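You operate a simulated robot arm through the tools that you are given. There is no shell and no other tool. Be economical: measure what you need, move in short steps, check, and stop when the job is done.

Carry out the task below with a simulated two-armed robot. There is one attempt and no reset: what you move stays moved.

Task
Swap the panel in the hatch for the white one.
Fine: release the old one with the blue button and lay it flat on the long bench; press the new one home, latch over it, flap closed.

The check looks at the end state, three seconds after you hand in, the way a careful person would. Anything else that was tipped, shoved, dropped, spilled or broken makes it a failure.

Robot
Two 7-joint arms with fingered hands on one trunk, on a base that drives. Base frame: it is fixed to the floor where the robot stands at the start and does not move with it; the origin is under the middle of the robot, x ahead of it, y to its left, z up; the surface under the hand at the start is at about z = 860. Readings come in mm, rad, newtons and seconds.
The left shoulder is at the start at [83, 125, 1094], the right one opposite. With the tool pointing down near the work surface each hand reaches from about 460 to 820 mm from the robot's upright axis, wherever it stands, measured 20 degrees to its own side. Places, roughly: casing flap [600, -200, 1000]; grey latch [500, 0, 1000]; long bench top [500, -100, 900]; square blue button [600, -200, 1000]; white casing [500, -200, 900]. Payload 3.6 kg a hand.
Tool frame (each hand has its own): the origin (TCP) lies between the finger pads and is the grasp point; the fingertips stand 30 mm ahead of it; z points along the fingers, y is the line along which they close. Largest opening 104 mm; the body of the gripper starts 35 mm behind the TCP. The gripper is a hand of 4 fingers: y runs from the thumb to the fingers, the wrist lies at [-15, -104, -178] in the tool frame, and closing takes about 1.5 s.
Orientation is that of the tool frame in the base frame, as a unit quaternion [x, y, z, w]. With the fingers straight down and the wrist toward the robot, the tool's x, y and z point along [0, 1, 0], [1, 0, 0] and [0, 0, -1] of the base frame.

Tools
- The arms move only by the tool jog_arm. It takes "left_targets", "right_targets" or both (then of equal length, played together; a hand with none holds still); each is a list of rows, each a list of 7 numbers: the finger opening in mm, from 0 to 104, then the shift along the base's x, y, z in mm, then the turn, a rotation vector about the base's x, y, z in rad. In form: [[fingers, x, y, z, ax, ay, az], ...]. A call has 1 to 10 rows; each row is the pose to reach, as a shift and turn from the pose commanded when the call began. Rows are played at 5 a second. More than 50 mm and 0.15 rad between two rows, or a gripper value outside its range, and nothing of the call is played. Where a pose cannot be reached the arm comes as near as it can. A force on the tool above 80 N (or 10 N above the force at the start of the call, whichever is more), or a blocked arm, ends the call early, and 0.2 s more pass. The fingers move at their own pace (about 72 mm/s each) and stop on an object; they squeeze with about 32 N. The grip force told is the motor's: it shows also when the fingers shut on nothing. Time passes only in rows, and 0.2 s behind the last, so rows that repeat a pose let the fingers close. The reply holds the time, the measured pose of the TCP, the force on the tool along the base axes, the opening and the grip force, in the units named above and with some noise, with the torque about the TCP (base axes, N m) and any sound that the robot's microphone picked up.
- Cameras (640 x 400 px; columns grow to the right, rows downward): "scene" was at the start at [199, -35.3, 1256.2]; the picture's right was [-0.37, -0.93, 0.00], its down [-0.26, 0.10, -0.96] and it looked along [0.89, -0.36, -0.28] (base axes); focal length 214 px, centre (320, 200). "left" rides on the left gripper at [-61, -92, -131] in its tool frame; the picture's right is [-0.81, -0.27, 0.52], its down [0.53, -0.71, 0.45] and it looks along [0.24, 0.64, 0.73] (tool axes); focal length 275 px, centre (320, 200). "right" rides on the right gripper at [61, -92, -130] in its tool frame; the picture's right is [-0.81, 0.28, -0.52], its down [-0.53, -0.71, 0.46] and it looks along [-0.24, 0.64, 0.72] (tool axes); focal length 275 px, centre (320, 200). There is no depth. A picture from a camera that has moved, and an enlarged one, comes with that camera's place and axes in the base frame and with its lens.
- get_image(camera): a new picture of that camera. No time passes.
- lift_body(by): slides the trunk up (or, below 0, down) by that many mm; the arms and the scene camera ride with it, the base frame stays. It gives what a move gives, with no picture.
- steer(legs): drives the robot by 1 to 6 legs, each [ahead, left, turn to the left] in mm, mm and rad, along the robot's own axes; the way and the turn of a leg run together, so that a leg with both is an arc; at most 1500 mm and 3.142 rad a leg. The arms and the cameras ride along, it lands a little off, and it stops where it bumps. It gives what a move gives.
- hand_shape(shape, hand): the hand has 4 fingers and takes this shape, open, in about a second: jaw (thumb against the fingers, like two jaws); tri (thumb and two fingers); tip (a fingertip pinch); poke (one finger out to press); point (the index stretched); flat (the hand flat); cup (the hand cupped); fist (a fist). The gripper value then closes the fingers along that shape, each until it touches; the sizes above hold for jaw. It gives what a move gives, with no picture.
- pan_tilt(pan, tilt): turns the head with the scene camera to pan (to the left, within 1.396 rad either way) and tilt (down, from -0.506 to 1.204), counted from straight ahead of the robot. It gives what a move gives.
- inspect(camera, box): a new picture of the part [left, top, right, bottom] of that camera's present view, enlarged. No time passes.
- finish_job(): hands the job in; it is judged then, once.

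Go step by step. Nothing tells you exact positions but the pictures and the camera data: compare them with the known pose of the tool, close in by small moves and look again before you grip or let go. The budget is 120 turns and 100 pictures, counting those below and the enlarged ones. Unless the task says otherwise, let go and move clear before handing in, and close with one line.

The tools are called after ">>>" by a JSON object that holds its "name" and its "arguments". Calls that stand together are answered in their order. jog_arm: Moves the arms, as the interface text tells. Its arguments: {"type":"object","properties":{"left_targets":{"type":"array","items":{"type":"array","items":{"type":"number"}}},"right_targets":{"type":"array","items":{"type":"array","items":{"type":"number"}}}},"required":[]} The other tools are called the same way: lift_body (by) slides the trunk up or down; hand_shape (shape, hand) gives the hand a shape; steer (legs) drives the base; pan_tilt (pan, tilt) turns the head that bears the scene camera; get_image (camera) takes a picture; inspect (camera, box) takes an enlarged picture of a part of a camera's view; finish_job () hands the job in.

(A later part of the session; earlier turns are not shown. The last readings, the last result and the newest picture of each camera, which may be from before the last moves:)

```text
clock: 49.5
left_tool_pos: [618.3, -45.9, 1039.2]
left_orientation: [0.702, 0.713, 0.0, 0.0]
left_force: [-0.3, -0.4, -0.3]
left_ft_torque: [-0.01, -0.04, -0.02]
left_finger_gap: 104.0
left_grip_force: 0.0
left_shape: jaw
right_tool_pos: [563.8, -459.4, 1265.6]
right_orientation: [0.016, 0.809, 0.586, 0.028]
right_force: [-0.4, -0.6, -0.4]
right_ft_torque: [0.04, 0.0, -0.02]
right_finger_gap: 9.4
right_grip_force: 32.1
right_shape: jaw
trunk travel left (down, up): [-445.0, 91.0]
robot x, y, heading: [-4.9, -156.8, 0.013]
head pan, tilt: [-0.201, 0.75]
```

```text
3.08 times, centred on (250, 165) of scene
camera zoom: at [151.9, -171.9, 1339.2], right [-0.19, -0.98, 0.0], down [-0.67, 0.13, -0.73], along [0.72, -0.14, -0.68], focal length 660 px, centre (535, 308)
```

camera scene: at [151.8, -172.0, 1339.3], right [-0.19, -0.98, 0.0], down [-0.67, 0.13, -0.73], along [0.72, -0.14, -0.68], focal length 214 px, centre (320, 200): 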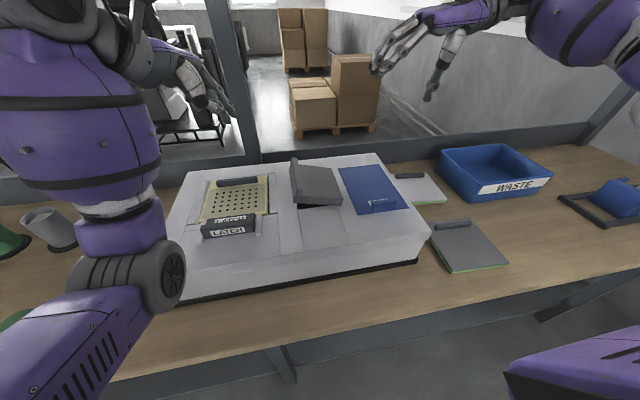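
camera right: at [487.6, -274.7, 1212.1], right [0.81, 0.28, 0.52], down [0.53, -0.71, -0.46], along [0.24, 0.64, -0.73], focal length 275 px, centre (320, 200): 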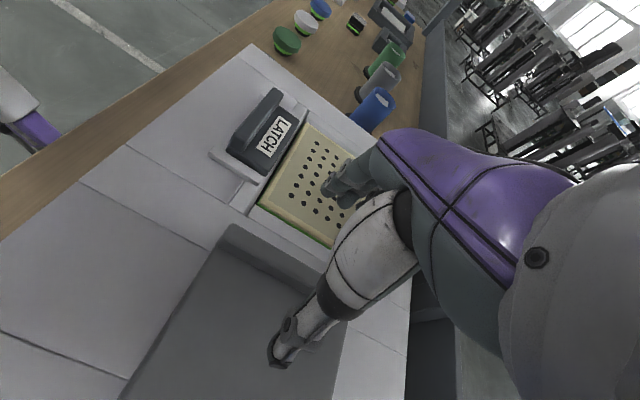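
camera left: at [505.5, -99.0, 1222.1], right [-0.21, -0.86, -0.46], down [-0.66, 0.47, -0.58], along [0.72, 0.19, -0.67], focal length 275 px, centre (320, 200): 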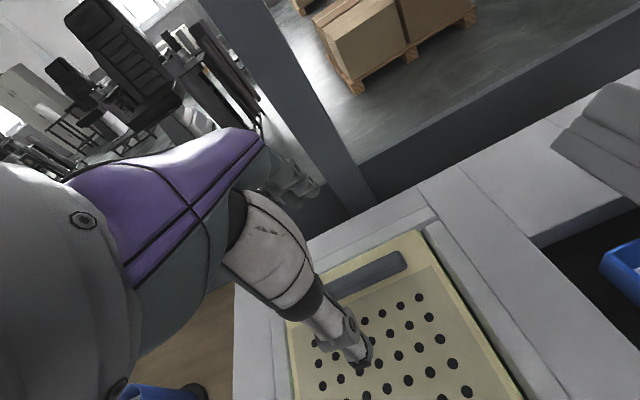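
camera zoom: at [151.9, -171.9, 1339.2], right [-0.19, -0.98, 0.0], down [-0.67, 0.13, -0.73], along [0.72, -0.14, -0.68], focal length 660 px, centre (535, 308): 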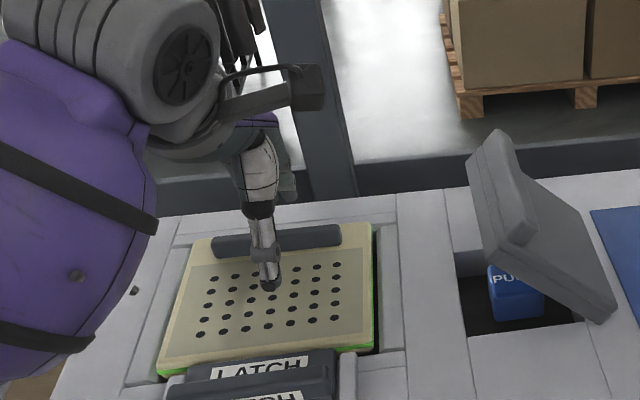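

Centred on the handle. Closing and lifting slightly.

>>> {"name": "jog_arm", "arguments": {"left_targets": [[60, 0, 0, -4, 0, 0, 0], [20, 0, 0, -4, 0, 0, 0], [0, 0, 0, -4, 0, 0, 0], [0, 0, 0, -4, 0, 0, 0], [0, 0, 0, -4, 0, 0, 0], [0, 0, 0, -4, 0, 0, 0], [0, 0, 0, 4, 0, 0, 0], [0, 0, 0, 16, 0, 0, 0]]}}

>>> {"name": "inspect", "arguments": {"camera": "scene", "box": [170, 100, 330, 230]}}

```text
clock: 51.3
left_tool_pos: [617.4, -46.1, 1055.4]
left_orientation: [0.701, 0.713, -0.001, -0.001]
left_force: [0.1, -0.6, 0.2]
left_ft_torque: [0.02, 0.01, -0.01]
left_finger_gap: 6.4
left_grip_force: 31.8
left_shape: jaw
right_tool_pos: [560.8, -460.8, 1266.0]
right_orientation: [0.017, 0.809, 0.586, 0.03]
right_force: [0.1, -0.4, 0.7]
right_ft_torque: [0.05, 0.0, 0.01]
right_finger_gap: 9.3
right_grip_force: 31.8
right_shape: jaw
trunk travel left (down, up): [-445.0, 91.0]
robot x, y, heading: [-8.8, -157.7, 0.014]
head pan, tilt: [-0.201, 0.75]
```

```text
3.08 times, centred on (250, 165) of scene
camera zoom: at [151.4, -172.3, 1339.3], right [-0.19, -0.98, 0.0], down [-0.67, 0.13, -0.73], along [0.72, -0.14, -0.68], focal length 660 px, centre (535, 308)
```

zoom: 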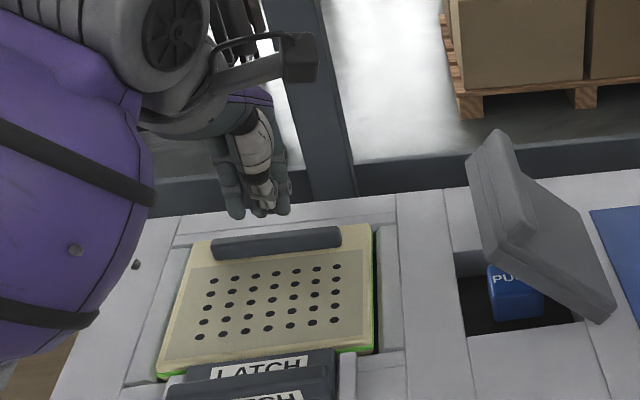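

The fingers slipped off the top of the bar; I need to grip deeper. Reopening, going lower and retrying.

>>> {"name": "jog_arm", "arguments": {"left_targets": [[60, 3, -2, 0, 0, 0, 0], [80, 3, -2, 0, 0, 0, 0], [80, 3, -2, -15, 0, 0, 0], [80, 3, -2, -26, 0, 0, 0], [80, 3, -2, -32, 0, 0, 0]]}}

>>> {"name": "inspect", "arguments": {"camera": "scene", "box": [190, 120, 310, 210]}}

```text
clock: 52.5
left_tool_pos: [620.7, -47.3, 1024.6]
left_orientation: [0.701, 0.713, 0.0, 0.002]
left_force: [-0.2, 0.3, 2.1]
left_ft_torque: [0.0, 0.08, -0.01]
left_finger_gap: 79.8
left_grip_force: 0.0
left_shape: jaw
right_tool_pos: [563.3, -459.7, 1265.2]
right_orientation: [0.016, 0.81, 0.586, 0.028]
right_force: [-0.3, 0.0, -0.7]
right_ft_torque: [0.0, -0.06, 0.02]
right_finger_gap: 9.4
right_grip_force: 31.9
right_shape: jaw
trunk travel left (down, up): [-445.0, 91.0]
robot x, y, heading: [-4.8, -158.7, 0.013]
head pan, tilt: [-0.201, 0.75]
```

```text
4.44 times, centred on (250, 165) of scene
camera zoom: at [151.6, -172.2, 1339.3], right [-0.19, -0.98, 0.0], down [-0.67, 0.13, -0.73], along [0.72, -0.14, -0.68], focal length 953 px, centre (631, 356)
```

zoom: 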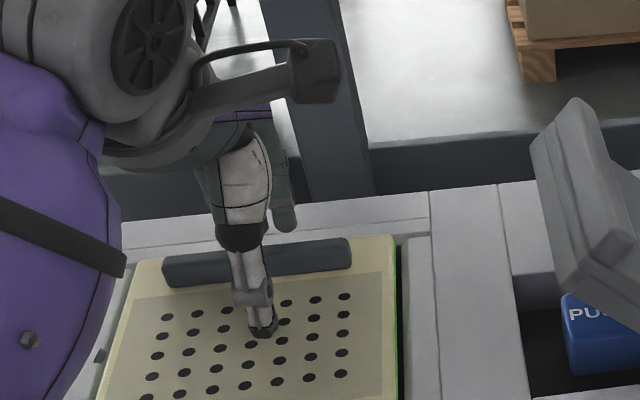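

Thumb is just touching the panel. Closing and then lifting.

>>> {"name": "jog_arm", "arguments": {"left_targets": [[40, 0, 0, 2, 0, 0, 0], [10, 0, 0, 2, 0, 0, 0], [0, 0, 0, 2, 0, 0, 0], [0, 0, 0, 2, 0, 0, 0], [0, 0, 0, 2, 0, 0, 0], [0, 0, 0, 2, 0, 0, 0], [0, 0, 0, 8, 0, 0, 0], [0, 0, 0, 18, 0, 0, 0]]}}

>>> {"name": "inspect", "arguments": {"camera": "scene", "box": [170, 100, 330, 230]}}

```text
clock: 54.3
left_tool_pos: [620.5, -48.4, 1041.5]
left_orientation: [0.702, 0.712, 0.0, 0.0]
left_force: [-0.3, 0.6, -1.8]
left_ft_torque: [0.0, -0.1, 0.01]
left_finger_gap: 14.3
left_grip_force: 31.7
left_shape: jaw
right_tool_pos: [562.9, -461.3, 1265.1]
right_orientation: [0.017, 0.809, 0.587, 0.029]
right_force: [0.0, 0.1, 0.2]
right_ft_torque: [0.01, -0.01, 0.02]
right_finger_gap: 9.2
right_grip_force: 32.0
right_shape: jaw
trunk travel left (down, up): [-445.0, 91.0]
robot x, y, heading: [-4.3, -155.8, 0.01]
head pan, tilt: [-0.201, 0.75]
```

```text
3.08 times, centred on (250, 165) of scene
camera zoom: at [151.9, -172.2, 1339.2], right [-0.19, -0.98, 0.0], down [-0.67, 0.13, -0.73], along [0.72, -0.14, -0.68], focal length 660 px, centre (535, 308)
```

zoom: 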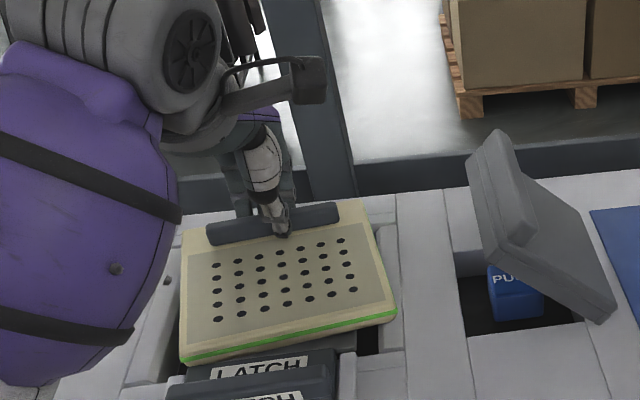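

The old panel is out and held level. Lifting it higher while retracting the right arm.

>>> {"name": "jog_arm", "arguments": {"left_targets": [[0, 0, 0, 25, 0, 0, 0], [0, 0, 0, 50, 0, 0, 0], [0, 0, 0, 75, 0, 0, 0], [0, 0, 0, 100, 0, 0, 0], [0, 0, 0, 115, 0, 0, 0], [0, 0, 0, 115, 0, 0, 0], [0, 0, 0, 115, 0, 0, 0], [0, 0, 0, 115, 0, 0, 0]], "right_targets": [[0, -25, 0, 0, -0.14, 0, 0], [0, -50, 0, 0, -0.28, 0, 0], [0, -75, 0, 0, -0.42, 0, 0], [0, -100, 0, 0, -0.56, 0, 0], [0, -125, 0, 0, -0.7, 0, 0], [0, -150, 0, 0, -0.84, 0, 0], [0, -175, 0, 0, -0.98, 0, 0], [0, -200, 0, 0, -1.1, 0, 0]]}}

>>> {"name": "get_image", "arguments": {"camera": "scene"}}

```text
clock: 56.1
left_tool_pos: [620.0, -46.7, 1157.6]
left_orientation: [0.702, 0.712, 0.0, 0.001]
left_force: [0.6, 0.0, -2.0]
left_ft_torque: [-0.01, -0.04, -0.01]
left_finger_gap: 14.1
left_grip_force: 31.9
left_shape: jaw
right_tool_pos: [361.4, -459.7, 1258.3]
right_orientation: [-0.001, 0.997, 0.075, 0.033]
right_force: [0.3, -0.3, 0.1]
right_ft_torque: [-0.02, 0.01, 0.01]
right_finger_gap: 9.2
right_grip_force: 32.3
right_shape: jaw
right hand out of reach, approached as far as the arm can: row 1, 2, 3
trunk travel left (down, up): [-445.0, 91.0]
robot x, y, heading: [-7.1, -157.4, 0.013]
head pan, tilt: [-0.201, 0.75]
```

```text
32 pictures are left
camera scene: at [151.1, -171.7, 1339.4], right [-0.19, -0.98, 0.0], down [-0.67, 0.13, -0.73], along [0.72, -0.14, -0.68], focal length 214 px, centre (320, 200)
```

scene: 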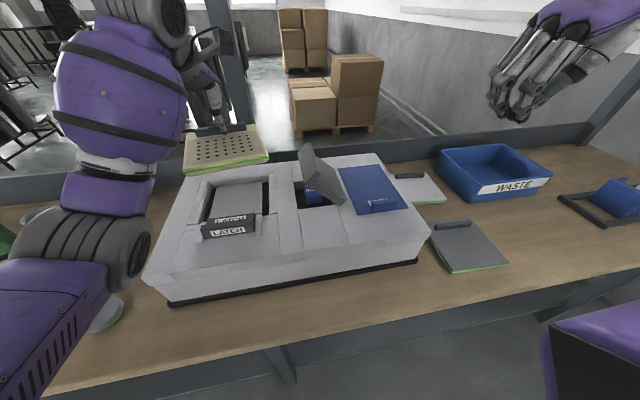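

Driving right with the panel held high: back 200, right 757, forward 48, to the free bench area right of the grey panel.

>>> {"name": "steer", "arguments": {"legs": [[-200, 0, 0], [0, -757, -0.013], [48, 0, 0]]}}

>>> {"name": "get_image", "arguments": {"camera": "scene"}}

```text
clock: 64.9
left_tool_pos: [479.0, -813.8, 1156.5]
left_orientation: [0.704, 0.71, -0.001, 0.0]
left_force: [0.7, -1.1, -1.8]
left_ft_torque: [0.0, -0.07, -0.01]
left_finger_gap: 14.3
left_grip_force: 31.8
left_shape: jaw
right_tool_pos: [216.8, -1222.0, 1256.1]
right_orientation: [0.003, 0.996, 0.077, 0.034]
right_force: [0.7, 0.1, 0.1]
right_ft_torque: [-0.01, 0.03, 0.01]
right_finger_gap: 9.5
right_grip_force: 32.4
right_shape: jaw
trunk travel left (down, up): [-445.0, 91.0]
robot x, y, heading: [-151.4, -917.7, 0.006]
head pan, tilt: [-0.201, 0.75]
```

```text
31 pictures are left
camera scene: at [9.7, -933.9, 1339.2], right [-0.19, -0.98, 0.0], down [-0.67, 0.13, -0.73], along [0.72, -0.14, -0.68], focal length 214 px, centre (320, 200)
```

scene: 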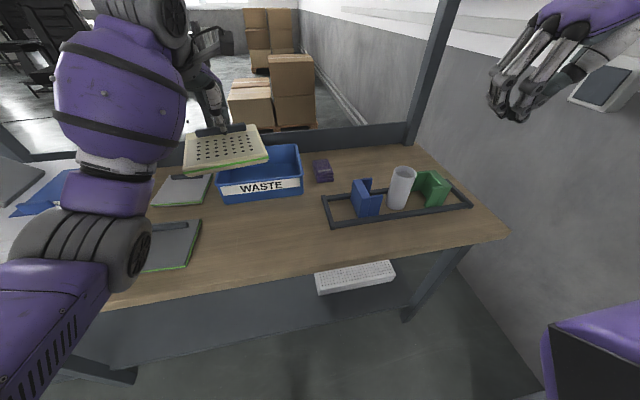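

The white item on the shelf is a keyboard, so the green-edged white panel by the bin is the right one. The held panel is over free bench; lowering trunk, then the hand.

>>> {"name": "lift_body", "arguments": {"by": -120}}

>>> {"name": "jog_arm", "arguments": {"left_targets": [[0, -5, -15, -35, 0, 0, 0], [0, -5, -20, -70, 0, 0, 0], [0, -5, -20, -100, 0, 0, 0], [0, -5, -20, -120, 0, 0, 0]]}}

>>> {"name": "get_image", "arguments": {"camera": "scene"}}

```text
clock: 66.4
left_tool_pos: [478.8, -812.4, 1037.6]
left_orientation: [0.704, 0.71, 0.001, 0.0]
left_force: [0.4, 0.3, -1.9]
left_ft_torque: [0.0, -0.08, 0.01]
left_finger_gap: 14.4
left_grip_force: 32.0
left_shape: jaw
right_tool_pos: [217.0, -1221.8, 1136.5]
right_orientation: [0.002, 0.997, 0.076, 0.034]
right_force: [0.5, -1.0, -0.8]
right_ft_torque: [-0.01, -0.02, -0.01]
right_finger_gap: 9.3
right_grip_force: 31.8
right_shape: jaw
trunk travel left (down, up): [-325.0, 211.0]
robot x, y, heading: [-149.0, -917.5, 0.008]
head pan, tilt: [-0.201, 0.75]
```

```text
clock: 67.4
left_tool_pos: [471.8, -833.3, 914.9]
left_orientation: [0.704, 0.71, 0.0, 0.0]
left_force: [-0.3, -0.6, -0.7]
left_ft_torque: [0.03, -0.07, -0.02]
left_finger_gap: 14.2
left_grip_force: 32.0
left_shape: jaw
right_tool_pos: [217.7, -1222.1, 1136.8]
right_orientation: [0.003, 0.996, 0.077, 0.034]
right_force: [0.0, -0.8, -0.2]
right_ft_torque: [0.0, 0.0, 0.0]
right_finger_gap: 9.4
right_grip_force: 31.8
right_shape: jaw
trunk travel left (down, up): [-325.0, 211.0]
robot x, y, heading: [-148.0, -916.6, 0.012]
head pan, tilt: [-0.201, 0.75]
```

```text
30 pictures are left
camera scene: at [43.4, -933.6, 1214.3], right [-0.19, -0.98, 0.0], down [-0.67, 0.13, -0.73], along [0.72, -0.14, -0.68], focal length 214 px, centre (320, 200)
```

scene: 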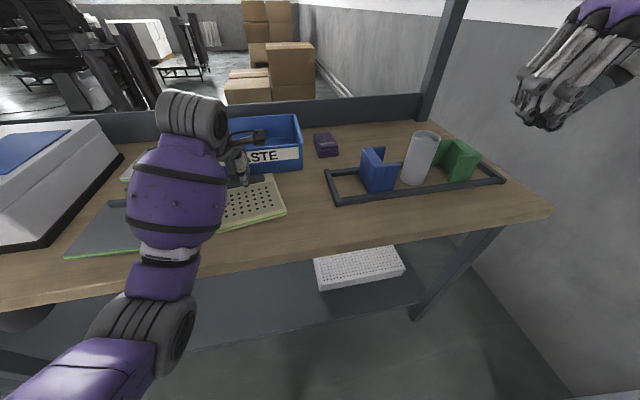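

Nearly touching. Lowering by small steps until contact.

>>> {"name": "jog_arm", "arguments": {"left_targets": [[0, 0, 0, -4, 0, 0, 0], [0, 0, 0, -8, 0, 0, 0], [0, 0, 0, -11, 0, 0, 0], [0, 0, 0, -14, 0, 0, 0]]}}

>>> {"name": "inspect", "arguments": {"camera": "scene", "box": [180, 120, 340, 240]}}

```text
clock: 68.4
left_tool_pos: [472.6, -833.7, 912.3]
left_orientation: [0.704, 0.71, 0.006, 0.01]
left_force: [0.4, 0.6, 45.8]
left_ft_torque: [-0.25, -0.89, -0.04]
left_finger_gap: 15.4
left_grip_force: 31.8
left_shape: jaw
right_tool_pos: [213.6, -1222.0, 1138.9]
right_orientation: [0.002, 0.996, 0.077, 0.036]
right_force: [-0.9, -0.5, -0.8]
right_ft_torque: [0.0, 0.04, 0.03]
right_finger_gap: 9.5
right_grip_force: 31.9
right_shape: jaw
trunk travel left (down, up): [-325.0, 211.0]
robot x, y, heading: [-151.8, -917.2, 0.006]
head pan, tilt: [-0.201, 0.75]
```

```text
3.33 times, centred on (260, 180) of scene
camera zoom: at [39.3, -934.0, 1215.2], right [-0.19, -0.98, 0.0], down [-0.67, 0.13, -0.73], along [0.72, -0.14, -0.68], focal length 715 px, centre (520, 267)
```

zoom: 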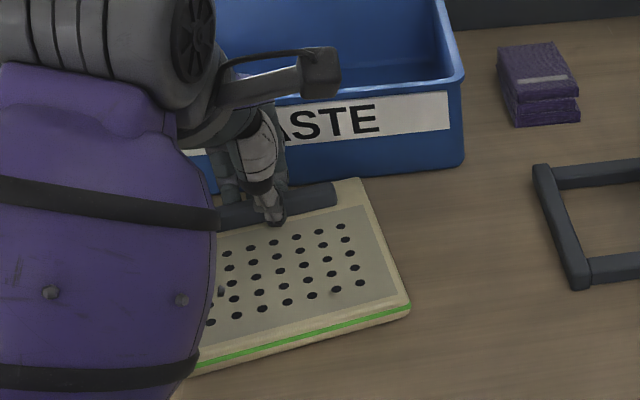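

The panel rests on the bench. Unloading the pressure, opening, and rising.

>>> {"name": "jog_arm", "arguments": {"left_targets": [[0, 0, 0, 6, 0, 0, 0], [0, 0, 0, 12, 0, 0, 0], [30, 0, 0, 13, 0, 0, 0], [50, 0, 0, 13, 0, 0, 0], [60, 0, 0, 13, 0, 0, 0], [60, 0, 0, 30, 0, 0, 0], [60, 0, 0, 70, 0, 0, 0], [60, -10, 0, 115, 0, 0, 0], [60, -20, 0, 160, 0, 0, 0]]}}

>>> {"name": "get_image", "arguments": {"camera": "scene"}}

```text
clock: 70.4
left_tool_pos: [451.1, -833.9, 1061.0]
left_orientation: [0.704, 0.711, -0.001, 0.0]
left_force: [-0.1, 0.2, 0.3]
left_ft_torque: [0.07, -0.02, -0.01]
left_finger_gap: 59.7
left_grip_force: 0.1
left_shape: jaw
right_tool_pos: [215.8, -1223.6, 1136.4]
right_orientation: [0.002, 0.996, 0.076, 0.035]
right_force: [-0.3, -0.7, -0.5]
right_ft_torque: [0.02, 0.0, 0.02]
right_finger_gap: 9.4
right_grip_force: 32.8
right_shape: jaw
trunk travel left (down, up): [-325.0, 211.0]
robot x, y, heading: [-147.7, -919.1, 0.007]
head pan, tilt: [-0.201, 0.75]
```

```text
28 pictures are left
camera scene: at [42.7, -934.3, 1214.4], right [-0.19, -0.98, 0.0], down [-0.67, 0.13, -0.73], along [0.72, -0.14, -0.68], focal length 214 px, centre (320, 200)
```

scene: 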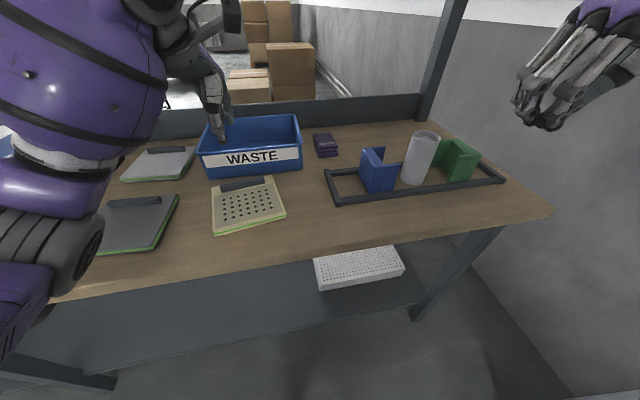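

The old panel lies flat on the bench. Now driving left and ahead so the left hand comes over the white panel.

>>> {"name": "steer", "arguments": {"legs": [[0, 205, 0], [150, 0, 0]]}}

>>> {"name": "get_image", "arguments": {"camera": "scene"}}

>>> {"name": "get_image", "arguments": {"camera": "left"}}

```text
clock: 73.8
left_tool_pos: [582.2, -628.5, 1071.2]
left_orientation: [0.703, 0.711, 0.007, 0.004]
left_force: [0.4, 0.6, -1.1]
left_ft_torque: [0.0, 0.02, -0.01]
left_finger_gap: 59.8
left_grip_force: 0.0
left_shape: jaw
right_tool_pos: [348.9, -1018.2, 1141.6]
right_orientation: [-0.001, 0.996, 0.08, 0.043]
right_force: [0.2, 0.0, 0.1]
right_ft_torque: [0.02, 0.03, 0.0]
right_finger_gap: 9.3
right_grip_force: 32.0
right_shape: jaw
trunk travel left (down, up): [-325.0, 211.0]
robot x, y, heading: [-2.8, -709.4, 0.005]
head pan, tilt: [-0.201, 0.75]
```

```text
27 pictures are left
camera scene: at [172.1, -730.6, 1217.4], right [-0.19, -0.98, -0.01], down [-0.66, 0.13, -0.74], along [0.73, -0.14, -0.67], focal length 214 px, centre (320, 200)
```

scene: 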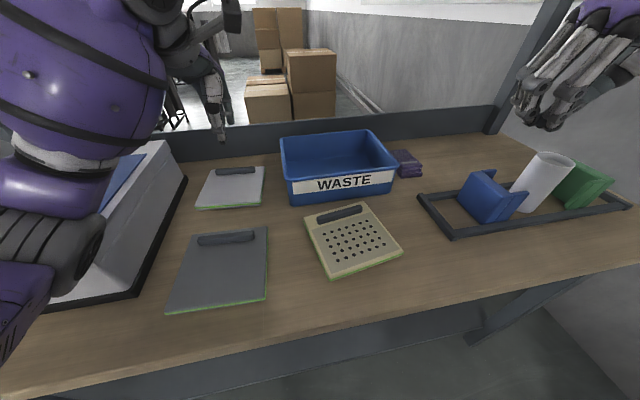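

```text
26 pictures are left
camera left: at [488.7, -691.5, 1200.6], right [-0.26, -0.81, -0.53], down [-0.71, 0.53, -0.46], along [0.65, 0.25, -0.71], focal length 275 px, centre (320, 200)
```

left: 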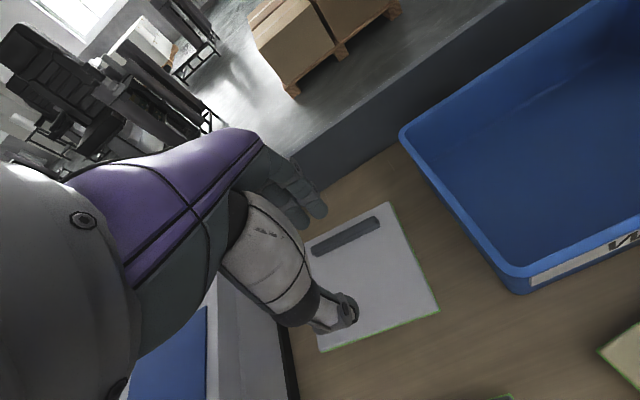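

Handle located at about (684,-601). The trunk seems to have been nudged — the left elbow may be touching the casing — so I'll back away and raise the trunk first.

>>> {"name": "steer", "arguments": {"legs": [[-60, 0, 0]]}}

>>> {"name": "lift_body", "arguments": {"by": 130}}

>>> {"name": "pan_tilt", "arguments": {"pan": 0.35, "tilt": 0.8}}

>>> {"name": "get_image", "arguments": {"camera": "scene"}}

```text
clock: 74.8
left_tool_pos: [539.4, -623.2, 1061.8]
left_orientation: [0.704, 0.711, -0.001, 0.001]
left_force: [-0.5, -0.5, -0.1]
left_ft_torque: [0.06, -0.06, 0.02]
left_finger_gap: 59.8
left_grip_force: 0.0
left_shape: jaw
right_tool_pos: [305.9, -1013.5, 1136.4]
right_orientation: [0.0, 0.996, 0.077, 0.035]
right_force: [-0.1, 0.6, 0.4]
right_ft_torque: [0.0, -0.06, -0.05]
right_finger_gap: 9.5
right_grip_force: 31.9
right_shape: jaw
trunk travel left (down, up): [-325.0, 211.0]
robot x, y, heading: [-62.8, -705.6, 0.009]
head pan, tilt: [-0.201, 0.75]
```

```text
clock: 76.4
left_tool_pos: [541.0, -622.2, 1189.7]
left_orientation: [0.703, 0.711, -0.001, 0.0]
left_force: [-0.2, -0.5, -0.5]
left_ft_torque: [0.01, -0.01, 0.02]
left_finger_gap: 59.7
left_grip_force: 0.1
left_shape: jaw
right_tool_pos: [307.5, -1011.5, 1265.8]
right_orientation: [0.0, 0.996, 0.077, 0.034]
right_force: [0.5, -0.8, -0.5]
right_ft_torque: [0.0, 0.0, -0.01]
right_finger_gap: 9.3
right_grip_force: 31.8
right_shape: jaw
trunk travel left (down, up): [-455.0, 81.0]
robot x, y, heading: [-64.3, -708.8, 0.011]
head pan, tilt: [-0.201, 0.75]
```

```text
clock: 77.4
left_tool_pos: [541.0, -623.4, 1189.5]
left_orientation: [0.703, 0.711, -0.001, 0.0]
left_force: [0.3, -0.2, -0.9]
left_ft_torque: [0.0, 0.01, 0.02]
left_finger_gap: 59.7
left_grip_force: 0.0
left_shape: jaw
right_tool_pos: [307.7, -1012.3, 1266.1]
right_orientation: [0.0, 0.997, 0.076, 0.034]
right_force: [0.4, -0.5, 0.9]
right_ft_torque: [0.01, 0.0, -0.01]
right_finger_gap: 9.3
right_grip_force: 32.4
right_shape: jaw
trunk travel left (down, up): [-455.0, 81.0]
robot x, y, heading: [-57.7, -709.7, 0.006]
head pan, tilt: [0.351, 0.799]
```

```text
25 pictures are left
camera scene: at [87.2, -680.5, 1347.0], right [0.35, -0.94, 0.0], down [-0.67, -0.25, -0.7], along [0.65, 0.25, -0.72], focal length 214 px, centre (320, 200)
```

scene: 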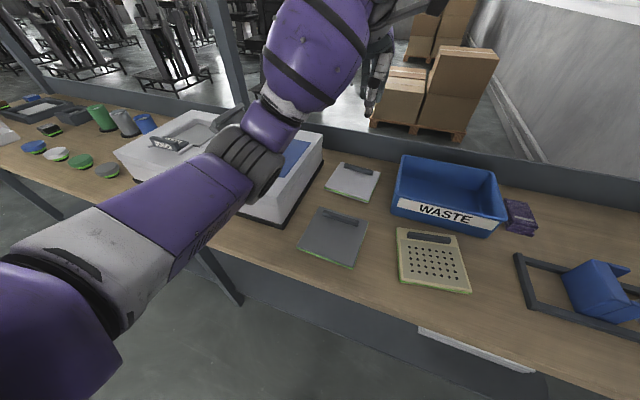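

Casing looks in place. Driving forward 60 with the trunk raised, then moving the hand over the white panel's handle.

>>> {"name": "steer", "arguments": {"legs": [[60, 0, 0]]}}

>>> {"name": "jog_arm", "arguments": {"left_targets": [[60, 20, 5, -40, 0, 0, 0], [60, 40, 10, -80, 0, 0, 0], [60, 60, 15, -115, 0, 0, 0], [60, 75, 18, -150, 0, 0, 0], [60, 82, 20, -190, 0, 0, 0], [60, 82, 20, -225, 0, 0, 0]]}}

>>> {"name": "get_image", "arguments": {"camera": "scene"}}

>>> {"name": "get_image", "arguments": {"camera": "left"}}

```text
clock: 78.3
left_tool_pos: [602.6, -622.7, 1190.7]
left_orientation: [0.704, 0.711, -0.001, 0.0]
left_force: [1.1, 0.4, 0.0]
left_ft_torque: [0.02, 0.04, 0.01]
left_finger_gap: 59.8
left_grip_force: 0.0
left_shape: jaw
right_tool_pos: [368.4, -1011.3, 1266.8]
right_orientation: [0.001, 0.996, 0.077, 0.035]
right_force: [0.4, 0.2, 0.6]
right_ft_torque: [-0.02, 0.04, -0.03]
right_finger_gap: 9.2
right_grip_force: 32.1
right_shape: jaw
trunk travel left (down, up): [-455.0, 81.0]
robot x, y, heading: [1.7, -711.3, 0.009]
head pan, tilt: [0.351, 0.799]
```

```text
clock: 79.7
left_tool_pos: [684.1, -600.6, 964.5]
left_orientation: [0.703, 0.711, -0.001, 0.0]
left_force: [0.0, -0.2, 0.2]
left_ft_torque: [-0.01, 0.03, -0.04]
left_finger_gap: 60.0
left_grip_force: 0.2
left_shape: jaw
right_tool_pos: [366.6, -1013.2, 1266.3]
right_orientation: [0.001, 0.996, 0.078, 0.034]
right_force: [0.5, 0.5, -0.4]
right_ft_torque: [-0.01, -0.02, -0.03]
right_finger_gap: 9.3
right_grip_force: 32.1
right_shape: jaw
trunk travel left (down, up): [-455.0, 81.0]
robot x, y, heading: [1.6, -704.3, 0.014]
head pan, tilt: [0.351, 0.799]
```

```text
24 pictures are left
camera scene: at [147.9, -679.9, 1347.0], right [0.35, -0.94, 0.0], down [-0.67, -0.25, -0.7], along [0.65, 0.25, -0.72], focal length 214 px, centre (320, 200)
```

scene: 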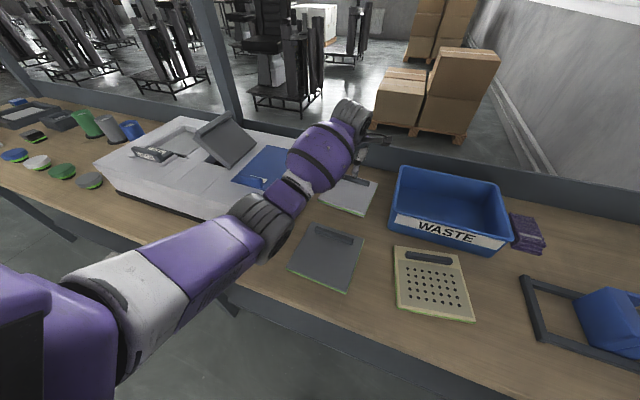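

```text
23 pictures are left
camera left: at [592.1, -663.7, 1095.4], right [-0.27, -0.81, -0.52], down [-0.72, 0.52, -0.46], along [0.64, 0.25, -0.73], focal length 275 px, centre (320, 200)
```

left: 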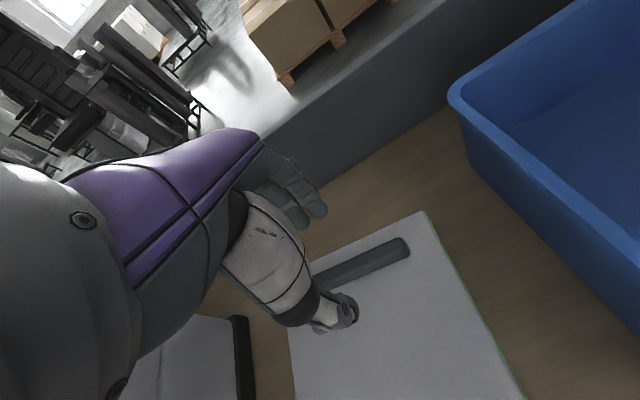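

Hand is centred on the handle. Descending to z≈912 and gripping.

>>> {"name": "jog_arm", "arguments": {"left_targets": [[70, 2, -2, -25, 0, 0, 0], [70, 2, -2, -42, 0, 0, 0], [70, 2, -2, -53, 0, 0, 0]]}}

>>> {"name": "jog_arm", "arguments": {"left_targets": [[40, 0, 0, 1, 0, 0, 0], [10, 0, 0, 1, 0, 0, 0], [0, 0, 0, 1, 0, 0, 0], [0, 0, 0, 1, 0, 0, 0], [0, 0, 0, 1, 0, 0, 0], [0, 0, 0, 1, 0, 0, 0], [0, 0, 0, 8, 0, 0, 0], [0, 0, 0, 20, 0, 0, 0]]}}

>>> {"name": "inspect", "arguments": {"camera": "scene", "box": [250, 90, 450, 240]}}

```text
clock: 80.5
left_tool_pos: [685.4, -605.0, 912.2]
left_orientation: [0.704, 0.71, -0.001, 0.001]
left_force: [-1.3, 0.2, 1.3]
left_ft_torque: [0.01, 0.1, 0.0]
left_finger_gap: 69.7
left_grip_force: 0.0
left_shape: jaw
right_tool_pos: [365.6, -1012.3, 1265.8]
right_orientation: [0.001, 0.996, 0.077, 0.034]
right_force: [-0.7, -0.1, 0.2]
right_ft_torque: [-0.02, -0.01, 0.02]
right_finger_gap: 9.4
right_grip_force: 32.1
right_shape: jaw
trunk travel left (down, up): [-455.0, 81.0]
robot x, y, heading: [-2.8, -713.4, 0.011]
head pan, tilt: [0.351, 0.799]
```

```text
clock: 82.3
left_tool_pos: [687.1, -604.3, 933.8]
left_orientation: [0.703, 0.711, -0.001, -0.001]
left_force: [0.1, -0.6, -1.0]
left_ft_torque: [0.02, -0.08, 0.02]
left_finger_gap: 18.8
left_grip_force: 32.4
left_shape: jaw
right_tool_pos: [368.0, -1011.6, 1266.8]
right_orientation: [0.0, 0.996, 0.077, 0.035]
right_force: [0.1, 0.5, -1.1]
right_ft_torque: [-0.02, -0.06, -0.02]
right_finger_gap: 9.4
right_grip_force: 31.6
right_shape: jaw
trunk travel left (down, up): [-455.0, 81.0]
robot x, y, heading: [1.7, -706.8, 0.006]
head pan, tilt: [0.351, 0.799]
```

```text
2.67 times, centred on (350, 165) of scene
camera zoom: at [147.8, -679.9, 1347.0], right [0.35, -0.94, 0.0], down [-0.67, -0.25, -0.7], along [0.65, 0.25, -0.72], focal length 572 px, centre (240, 293)
```

zoom: 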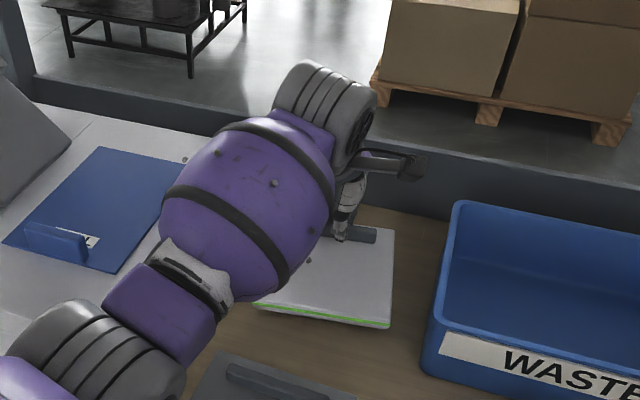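

White panel gripped. Lifting it high.

>>> {"name": "jog_arm", "arguments": {"left_targets": [[0, 0, 0, 40, 0, 0, 0], [0, 0, 0, 80, 0, 0, 0], [0, 0, 0, 120, 0, 0, 0], [0, -10, 0, 160, 0, 0, 0], [0, -20, 0, 200, 0, 0, 0], [0, -40, 0, 235, 0, 0, 0], [0, -60, 0, 240, 0, 0, 0]]}}

>>> {"name": "steer", "arguments": {"legs": [[-120, 0, 0], [0, 555, -0.008], [120, 0, 0]]}}

>>> {"name": "pan_tilt", "arguments": {"pan": -0.1, "tilt": 0.8}}

>>> {"name": "get_image", "arguments": {"camera": "scene"}}

```text
clock: 83.9
left_tool_pos: [625.3, -604.6, 1174.8]
left_orientation: [0.704, 0.71, -0.001, 0.0]
left_force: [0.2, 0.0, -1.9]
left_ft_torque: [0.03, -0.08, 0.03]
left_finger_gap: 18.7
left_grip_force: 31.8
left_shape: jaw
right_tool_pos: [367.0, -1011.8, 1267.3]
right_orientation: [0.0, 0.996, 0.077, 0.034]
right_force: [-0.8, 0.5, -0.3]
right_ft_torque: [0.0, 0.01, -0.02]
right_finger_gap: 9.5
right_grip_force: 31.7
right_shape: jaw
trunk travel left (down, up): [-455.0, 81.0]
robot x, y, heading: [0.3, -707.1, 0.012]
head pan, tilt: [0.351, 0.799]
```

```text
clock: 91.0
left_tool_pos: [629.3, -58.7, 1173.8]
left_orientation: [0.711, 0.703, 0.0, 0.002]
left_force: [0.1, 0.5, -2.3]
left_ft_torque: [-0.01, -0.06, 0.02]
left_finger_gap: 18.6
left_grip_force: 31.9
left_shape: jaw
right_tool_pos: [361.9, -459.3, 1267.3]
right_orientation: [0.011, 0.996, 0.076, 0.034]
right_force: [-0.2, 0.1, -0.2]
right_ft_torque: [0.01, 0.0, -0.01]
right_finger_gap: 9.4
right_grip_force: 32.2
right_shape: jaw
trunk travel left (down, up): [-455.0, 81.0]
robot x, y, heading: [-2.7, -147.7, -0.012]
head pan, tilt: [0.351, 0.799]
```

```text
clock: 91.9
left_tool_pos: [628.9, -58.9, 1173.6]
left_orientation: [0.711, 0.703, -0.001, 0.0]
left_force: [-0.7, -0.4, -2.1]
left_ft_torque: [0.01, -0.08, -0.02]
left_finger_gap: 18.6
left_grip_force: 32.2
left_shape: jaw
right_tool_pos: [361.7, -458.4, 1266.7]
right_orientation: [0.012, 0.996, 0.076, 0.036]
right_force: [0.6, -0.1, -0.5]
right_ft_torque: [-0.03, 0.03, 0.02]
right_finger_gap: 9.2
right_grip_force: 31.9
right_shape: jaw
trunk travel left (down, up): [-455.0, 81.0]
robot x, y, heading: [0.5, -149.0, -0.011]
head pan, tilt: [-0.099, 0.799]
```

```text
21 pictures are left
camera scene: at [152.7, -158.3, 1347.0], right [-0.11, -0.99, 0.0], down [-0.71, 0.08, -0.7], along [0.69, -0.08, -0.72], focal length 214 px, centre (320, 200)
```

scene: 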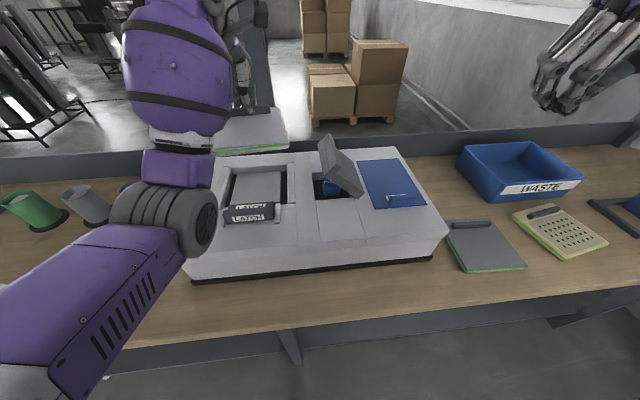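

The white panel is above the hatch area. Zooming to measure the recess and the panel's alignment.

>>> {"name": "inspect", "arguments": {"camera": "scene", "box": [190, 90, 330, 250]}}

>>> {"name": "get_image", "arguments": {"camera": "left"}}

```text
2.50 times, centred on (260, 170) of scene
camera zoom: at [152.7, -158.3, 1347.0], right [-0.11, -0.99, 0.0], down [-0.71, 0.08, -0.7], along [0.69, -0.08, -0.72], focal length 536 px, centre (470, 275)
```

zoom: 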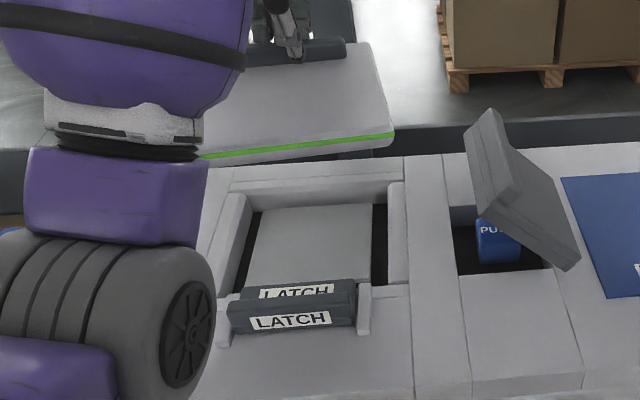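

```text
19 pictures are left
camera left: at [534.6, -118.2, 1305.2], right [-0.28, -0.81, -0.52], down [-0.71, 0.54, -0.46], along [0.65, 0.24, -0.73], focal length 275 px, centre (320, 200)
```

left: 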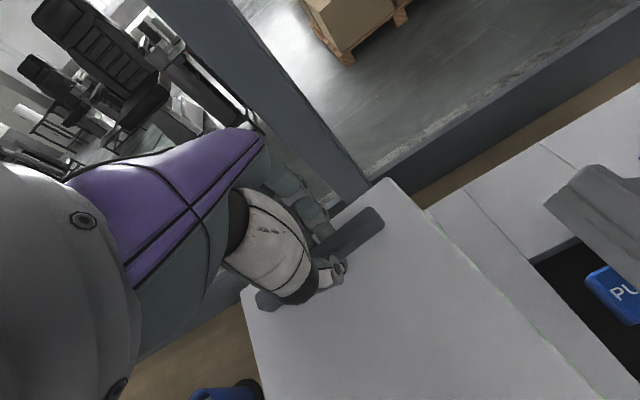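

The panel sits about 0.14 rad yawed in the grip. I'll counter-rotate, lower to just above the recess and re-measure.

>>> {"name": "jog_arm", "arguments": {"left_targets": [[0, -3, 0, -25, 0, 0, -0.07], [0, -6, 0, -50, 0, 0, -0.14], [0, -6, 0, -75, 0, 0, -0.14], [0, -6, 0, -95, 0, 0, -0.14], [0, -6, 0, -95, 0, 0, -0.14]]}}

>>> {"name": "inspect", "arguments": {"camera": "scene", "box": [190, 110, 330, 250]}}

>>> {"name": "inspect", "arguments": {"camera": "left", "box": [240, 160, 640, 400]}}

```text
clock: 93.1
left_tool_pos: [623.1, -58.4, 1079.2]
left_orientation: [0.758, 0.652, 0.0, 0.0]
left_force: [-0.7, 0.0, -1.9]
left_ft_torque: [0.01, -0.09, -0.01]
left_finger_gap: 18.6
left_grip_force: 32.1
left_shape: jaw
right_tool_pos: [360.4, -459.5, 1267.3]
right_orientation: [0.011, 0.996, 0.076, 0.035]
right_force: [-0.2, 0.2, 0.1]
right_ft_torque: [0.0, 0.0, 0.0]
right_finger_gap: 9.3
right_grip_force: 31.9
right_shape: jaw
trunk travel left (down, up): [-455.0, 81.0]
robot x, y, heading: [1.9, -146.8, -0.01]
head pan, tilt: [-0.099, 0.799]
```

```text
2.86 times, centred on (260, 180) of scene
camera zoom: at [152.8, -158.5, 1347.0], right [-0.11, -0.99, 0.0], down [-0.71, 0.08, -0.7], along [0.69, -0.08, -0.72], focal length 613 px, centre (491, 257)
```

zoom: 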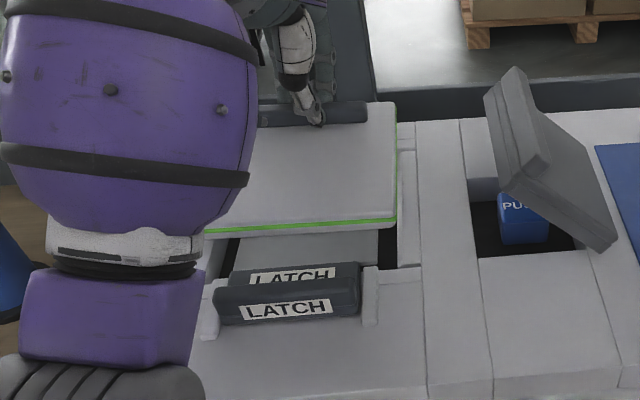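

```text
1.60 times, centred on (440, 280) of left
camera zoom: at [522.2, -105.1, 1210.4], right [-0.39, -0.76, -0.52], down [-0.63, 0.63, -0.46], along [0.67, 0.14, -0.73], focal length 440 px, centre (128, 72)
```

zoom: 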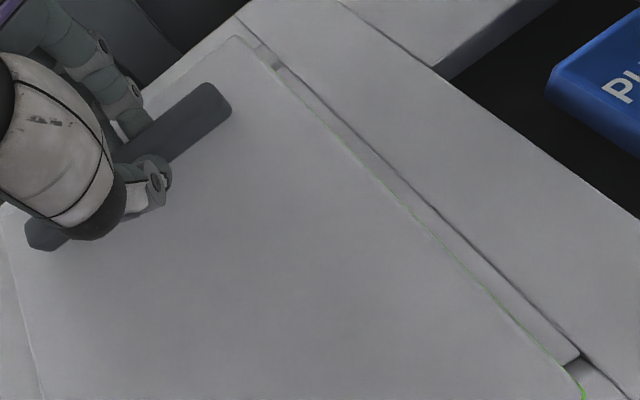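

The panel is now parallel; it needs about +6 mm in y. Lowering to just above the recess for a close check.

>>> {"name": "jog_arm", "arguments": {"left_targets": [[0, -1, 6, -8, 0, 0, 0], [0, -1, 6, -18, 0, 0, 0], [0, -1, 6, -24, 0, 0, 0]]}}

>>> {"name": "inspect", "arguments": {"camera": "scene", "box": [230, 120, 310, 220]}}

>>> {"name": "inspect", "arguments": {"camera": "left", "box": [240, 160, 640, 400]}}

```text
clock: 93.9
left_tool_pos: [622.4, -51.4, 1054.7]
left_orientation: [0.758, 0.652, 0.0, 0.0]
left_force: [0.1, -0.3, -1.6]
left_ft_torque: [-0.01, -0.09, 0.01]
left_finger_gap: 18.5
left_grip_force: 32.3
left_shape: jaw
right_tool_pos: [361.6, -459.9, 1267.3]
right_orientation: [0.012, 0.996, 0.076, 0.034]
right_force: [0.1, -0.3, 0.0]
right_ft_torque: [-0.02, 0.0, -0.05]
right_finger_gap: 9.2
right_grip_force: 32.4
right_shape: jaw
trunk travel left (down, up): [-455.0, 81.0]
robot x, y, heading: [2.5, -147.9, -0.007]
head pan, tilt: [-0.099, 0.799]
```

```text
4.00 times, centred on (270, 170) of scene
camera zoom: at [152.9, -158.3, 1347.0], right [-0.11, -0.99, 0.0], down [-0.71, 0.08, -0.7], along [0.69, -0.08, -0.72], focal length 858 px, centre (520, 320)
```

zoom: 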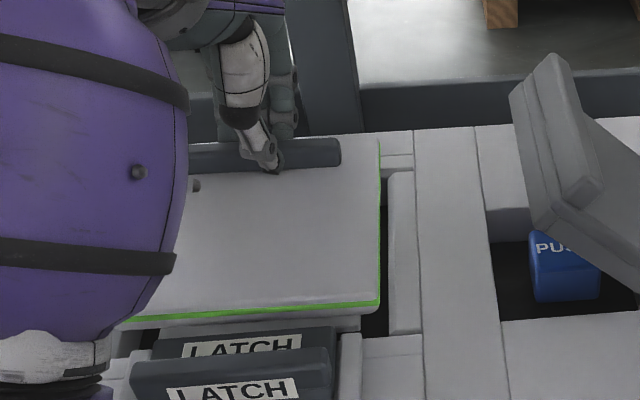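

```text
1.60 times, centred on (440, 280) of left
camera zoom: at [520.6, -97.7, 1185.5], right [-0.39, -0.76, -0.52], down [-0.63, 0.63, -0.46], along [0.67, 0.14, -0.72], focal length 440 px, centre (128, 72)
```

zoom: 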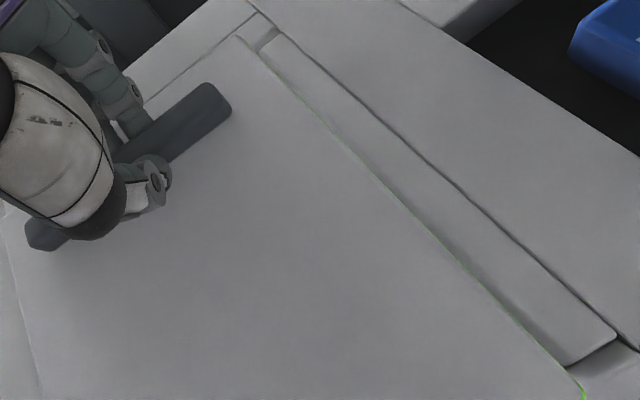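

Alignment looks within a couple of mm. Lowering gently into the recess while watching force.

>>> {"name": "jog_arm", "arguments": {"left_targets": [[0, 1, 0, -6, 0, 0, 0], [0, 1, 0, -12, 0, 0, 0], [0, 1, 0, -18, 0, 0, 0], [0, 1, 0, -24, 0, 0, 0]]}}

>>> {"name": "inspect", "arguments": {"camera": "scene", "box": [230, 120, 310, 220]}}

```text
clock: 94.9
left_tool_pos: [620.9, -52.5, 1031.5]
left_orientation: [0.758, 0.652, -0.001, 0.001]
left_force: [-0.6, 0.0, -0.7]
left_ft_torque: [0.03, -0.07, 0.06]
left_finger_gap: 18.3
left_grip_force: 31.8
left_shape: jaw
right_tool_pos: [361.4, -458.1, 1266.6]
right_orientation: [0.012, 0.996, 0.076, 0.035]
right_force: [-0.4, 0.6, -0.6]
right_ft_torque: [0.0, 0.02, -0.03]
right_finger_gap: 9.2
right_grip_force: 32.1
right_shape: jaw
trunk travel left (down, up): [-455.0, 81.0]
robot x, y, heading: [1.1, -149.7, -0.015]
head pan, tilt: [-0.099, 0.799]
```

```text
4.00 times, centred on (270, 170) of scene
camera zoom: at [152.9, -158.3, 1347.0], right [-0.11, -0.99, 0.0], down [-0.71, 0.08, -0.7], along [0.69, -0.08, -0.72], focal length 858 px, centre (520, 320)
```

zoom: 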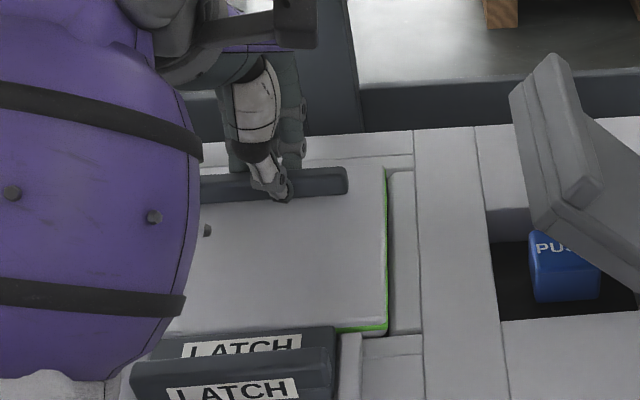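

The panel is entering the recess cleanly. Pushing down further while gripped.

>>> {"name": "jog_arm", "arguments": {"left_targets": [[0, 0, 0, -4, 0, 0, 0], [0, 0, 0, -8, 0, 0, 0], [0, 0, 0, -12, 0, 0, 0], [0, 0, 0, -16, 0, 0, 0]]}}

>>> {"name": "inspect", "arguments": {"camera": "scene", "box": [230, 120, 310, 220]}}

```text
clock: 95.9
left_tool_pos: [623.2, -52.8, 1016.6]
left_orientation: [0.759, 0.652, 0.001, 0.002]
left_force: [7.4, 2.1, 16.8]
left_ft_torque: [0.03, -0.23, -0.1]
left_finger_gap: 19.7
left_grip_force: 32.5
left_shape: jaw
right_tool_pos: [361.3, -459.0, 1267.0]
right_orientation: [0.011, 0.996, 0.076, 0.035]
right_force: [0.3, -0.5, -0.2]
right_ft_torque: [-0.02, -0.01, -0.02]
right_finger_gap: 9.3
right_grip_force: 31.8
right_shape: jaw
trunk travel left (down, up): [-455.0, 81.0]
robot x, y, heading: [-6.4, -150.1, -0.013]
head pan, tilt: [-0.099, 0.799]
```

```text
4.00 times, centred on (270, 170) of scene
camera zoom: at [152.4, -158.3, 1347.1], right [-0.11, -0.99, 0.0], down [-0.71, 0.08, -0.7], along [0.69, -0.08, -0.72], focal length 858 px, centre (520, 320)
```

zoom: 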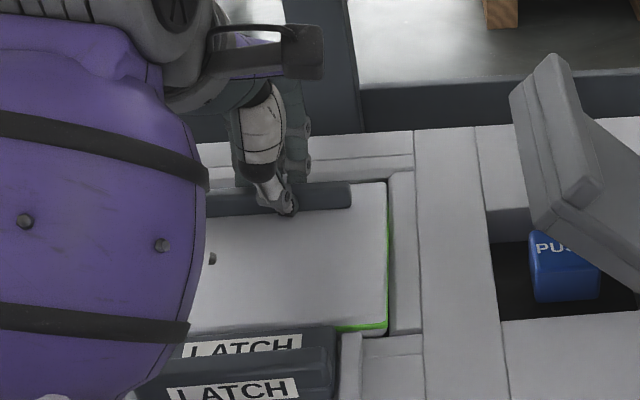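

The far side is in; the near edge still stands proud. Releasing, then pressing with a fist over the panel's centre and near side.

>>> {"name": "jog_arm", "arguments": {"left_targets": [[30, 0, 0, 4, 0, 0, 0], [60, 0, 0, 4, 0, 0, 0], [70, 0, 0, 4, 0, 0, 0], [70, 0, 0, 30, 0, 0, 0], [70, -20, 0, 75, 0, 0, 0], [70, -50, 0, 105, 0, 0, 0]]}}

>>> {"name": "hand_shape", "arguments": {"shape": "fist", "hand": "left"}}

>>> {"name": "inspect", "arguments": {"camera": "scene", "box": [180, 70, 330, 230]}}

```text
clock: 97.3
left_tool_pos: [571.3, -51.4, 1118.7]
left_orientation: [0.758, 0.653, -0.002, -0.001]
left_force: [-0.9, 0.5, -0.4]
left_ft_torque: [0.0, -0.02, -0.03]
left_finger_gap: 69.6
left_grip_force: 0.0
left_shape: jaw
right_tool_pos: [359.9, -458.2, 1266.9]
right_orientation: [0.011, 0.996, 0.076, 0.036]
right_force: [0.1, 0.7, -0.1]
right_ft_torque: [-0.01, 0.0, 0.0]
right_finger_gap: 9.2
right_grip_force: 32.1
right_shape: jaw
trunk travel left (down, up): [-455.0, 81.0]
robot x, y, heading: [-1.7, -149.0, -0.012]
head pan, tilt: [-0.099, 0.799]
```

```text
clock: 98.2
left_tool_pos: [573.1, -52.4, 1119.7]
left_orientation: [0.758, 0.652, 0.0, 0.001]
left_force: [-0.3, 0.2, -0.9]
left_ft_torque: [0.01, 0.01, -0.02]
left_finger_gap: 0.1
left_grip_force: 0.0
left_shape: fist
right_tool_pos: [361.7, -459.8, 1268.3]
right_orientation: [0.011, 0.996, 0.076, 0.036]
right_force: [-0.4, 0.0, 0.8]
right_ft_torque: [0.01, 0.01, -0.01]
right_finger_gap: 9.2
right_grip_force: 31.8
right_shape: jaw
trunk travel left (down, up): [-455.0, 81.0]
robot x, y, heading: [1.8, -148.4, -0.013]
head pan, tilt: [-0.099, 0.799]
```

```text
2.50 times, centred on (255, 150) of scene
camera zoom: at [152.7, -158.4, 1347.0], right [-0.11, -0.99, 0.0], down [-0.71, 0.08, -0.7], along [0.69, -0.08, -0.72], focal length 536 px, centre (482, 325)
```

zoom: 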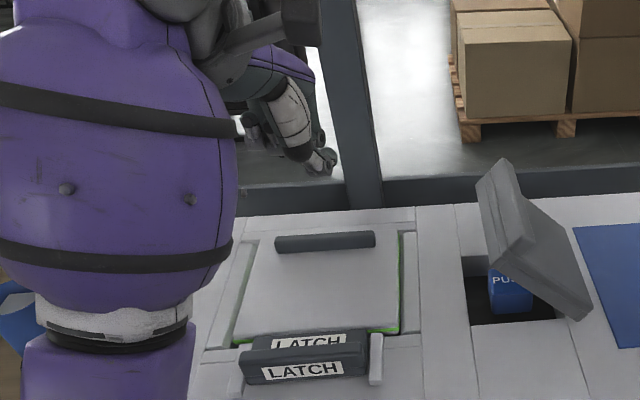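

The panel is in, slightly proud at the near edge. Pressing the fist down near the panel's centre-near part.

>>> {"name": "jog_arm", "arguments": {"left_targets": [[0, -25, 3, -30, 0, 0, 0], [0, -45, 3, -60, 0, 0, 0], [0, -45, 3, -75, 0, 0, 0], [0, -45, 3, -85, 0, 0, 0], [0, -45, 3, -95, 0, 0, 0], [0, -45, 3, -102, 0, 0, 0], [0, -45, 3, -109, 0, 0, 0], [0, -45, 3, -116, 0, 0, 0]]}}

>>> {"name": "inspect", "arguments": {"camera": "scene", "box": [210, 110, 330, 240]}}

```text
clock: 100.0
left_tool_pos: [527.0, -49.9, 1003.9]
left_orientation: [0.758, 0.652, 0.0, 0.001]
left_force: [-0.4, 0.3, -0.3]
left_ft_torque: [0.01, 0.02, 0.04]
left_finger_gap: 0.0
left_grip_force: 0.1
left_shape: fist
right_tool_pos: [360.7, -460.0, 1267.4]
right_orientation: [0.011, 0.996, 0.077, 0.035]
right_force: [0.4, 0.7, 0.2]
right_ft_torque: [0.04, 0.0, 0.02]
right_finger_gap: 9.1
right_grip_force: 32.1
right_shape: jaw
trunk travel left (down, up): [-455.0, 81.0]
robot x, y, heading: [-6.4, -150.3, -0.014]
head pan, tilt: [-0.099, 0.799]
```

```text
3.08 times, centred on (270, 175) of scene
camera zoom: at [152.7, -158.4, 1347.0], right [-0.11, -0.99, 0.0], down [-0.71, 0.08, -0.7], along [0.69, -0.08, -0.72], focal length 660 px, centre (474, 277)
```

zoom: 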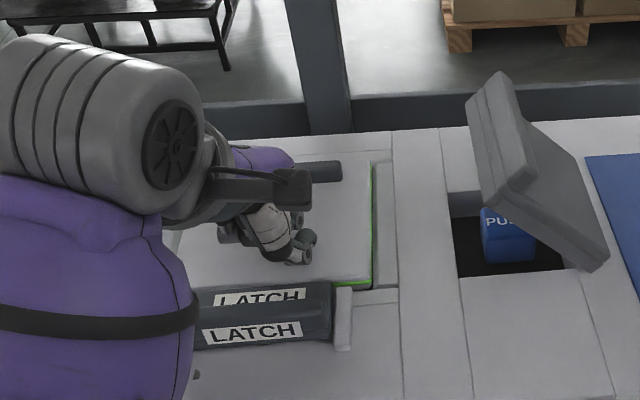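

No contact yet; continuing down.

>>> {"name": "jog_arm", "arguments": {"left_targets": [[0, 8, 0, -6, 0, 0, 0], [0, 12, 0, -12, 0, 0, 0], [0, 12, 0, -18, 0, 0, 0], [0, 12, 0, -24, 0, 0, 0], [0, 12, 0, -30, 0, 0, 0]]}}

>>> {"name": "inspect", "arguments": {"camera": "scene", "box": [210, 110, 330, 240]}}

```text
clock: 101.2
left_tool_pos: [538.4, -48.8, 984.6]
left_orientation: [0.758, 0.652, 0.007, 0.01]
left_force: [-8.6, 6.2, 56.3]
left_ft_torque: [-1.1, 0.11, -0.2]
left_finger_gap: 96.0
left_grip_force: 0.0
left_shape: fist
right_tool_pos: [356.1, -458.0, 1268.8]
right_orientation: [0.012, 0.996, 0.077, 0.038]
right_force: [-0.1, -0.2, 0.3]
right_ft_torque: [-0.02, 0.0, -0.02]
right_finger_gap: 9.5
right_grip_force: 31.7
right_shape: jaw
trunk travel left (down, up): [-455.0, 81.0]
robot x, y, heading: [0.6, -146.8, -0.013]
head pan, tilt: [-0.099, 0.799]
```

```text
3.08 times, centred on (270, 175) of scene
camera zoom: at [146.4, -157.9, 1348.4], right [-0.11, -0.99, 0.0], down [-0.71, 0.08, -0.7], along [0.7, -0.08, -0.71], focal length 660 px, centre (474, 277)
```

zoom: 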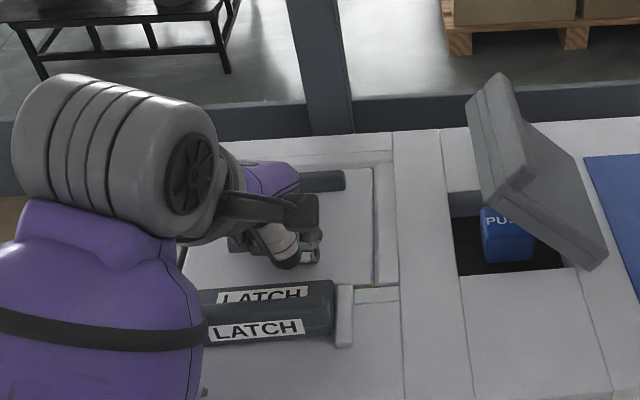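

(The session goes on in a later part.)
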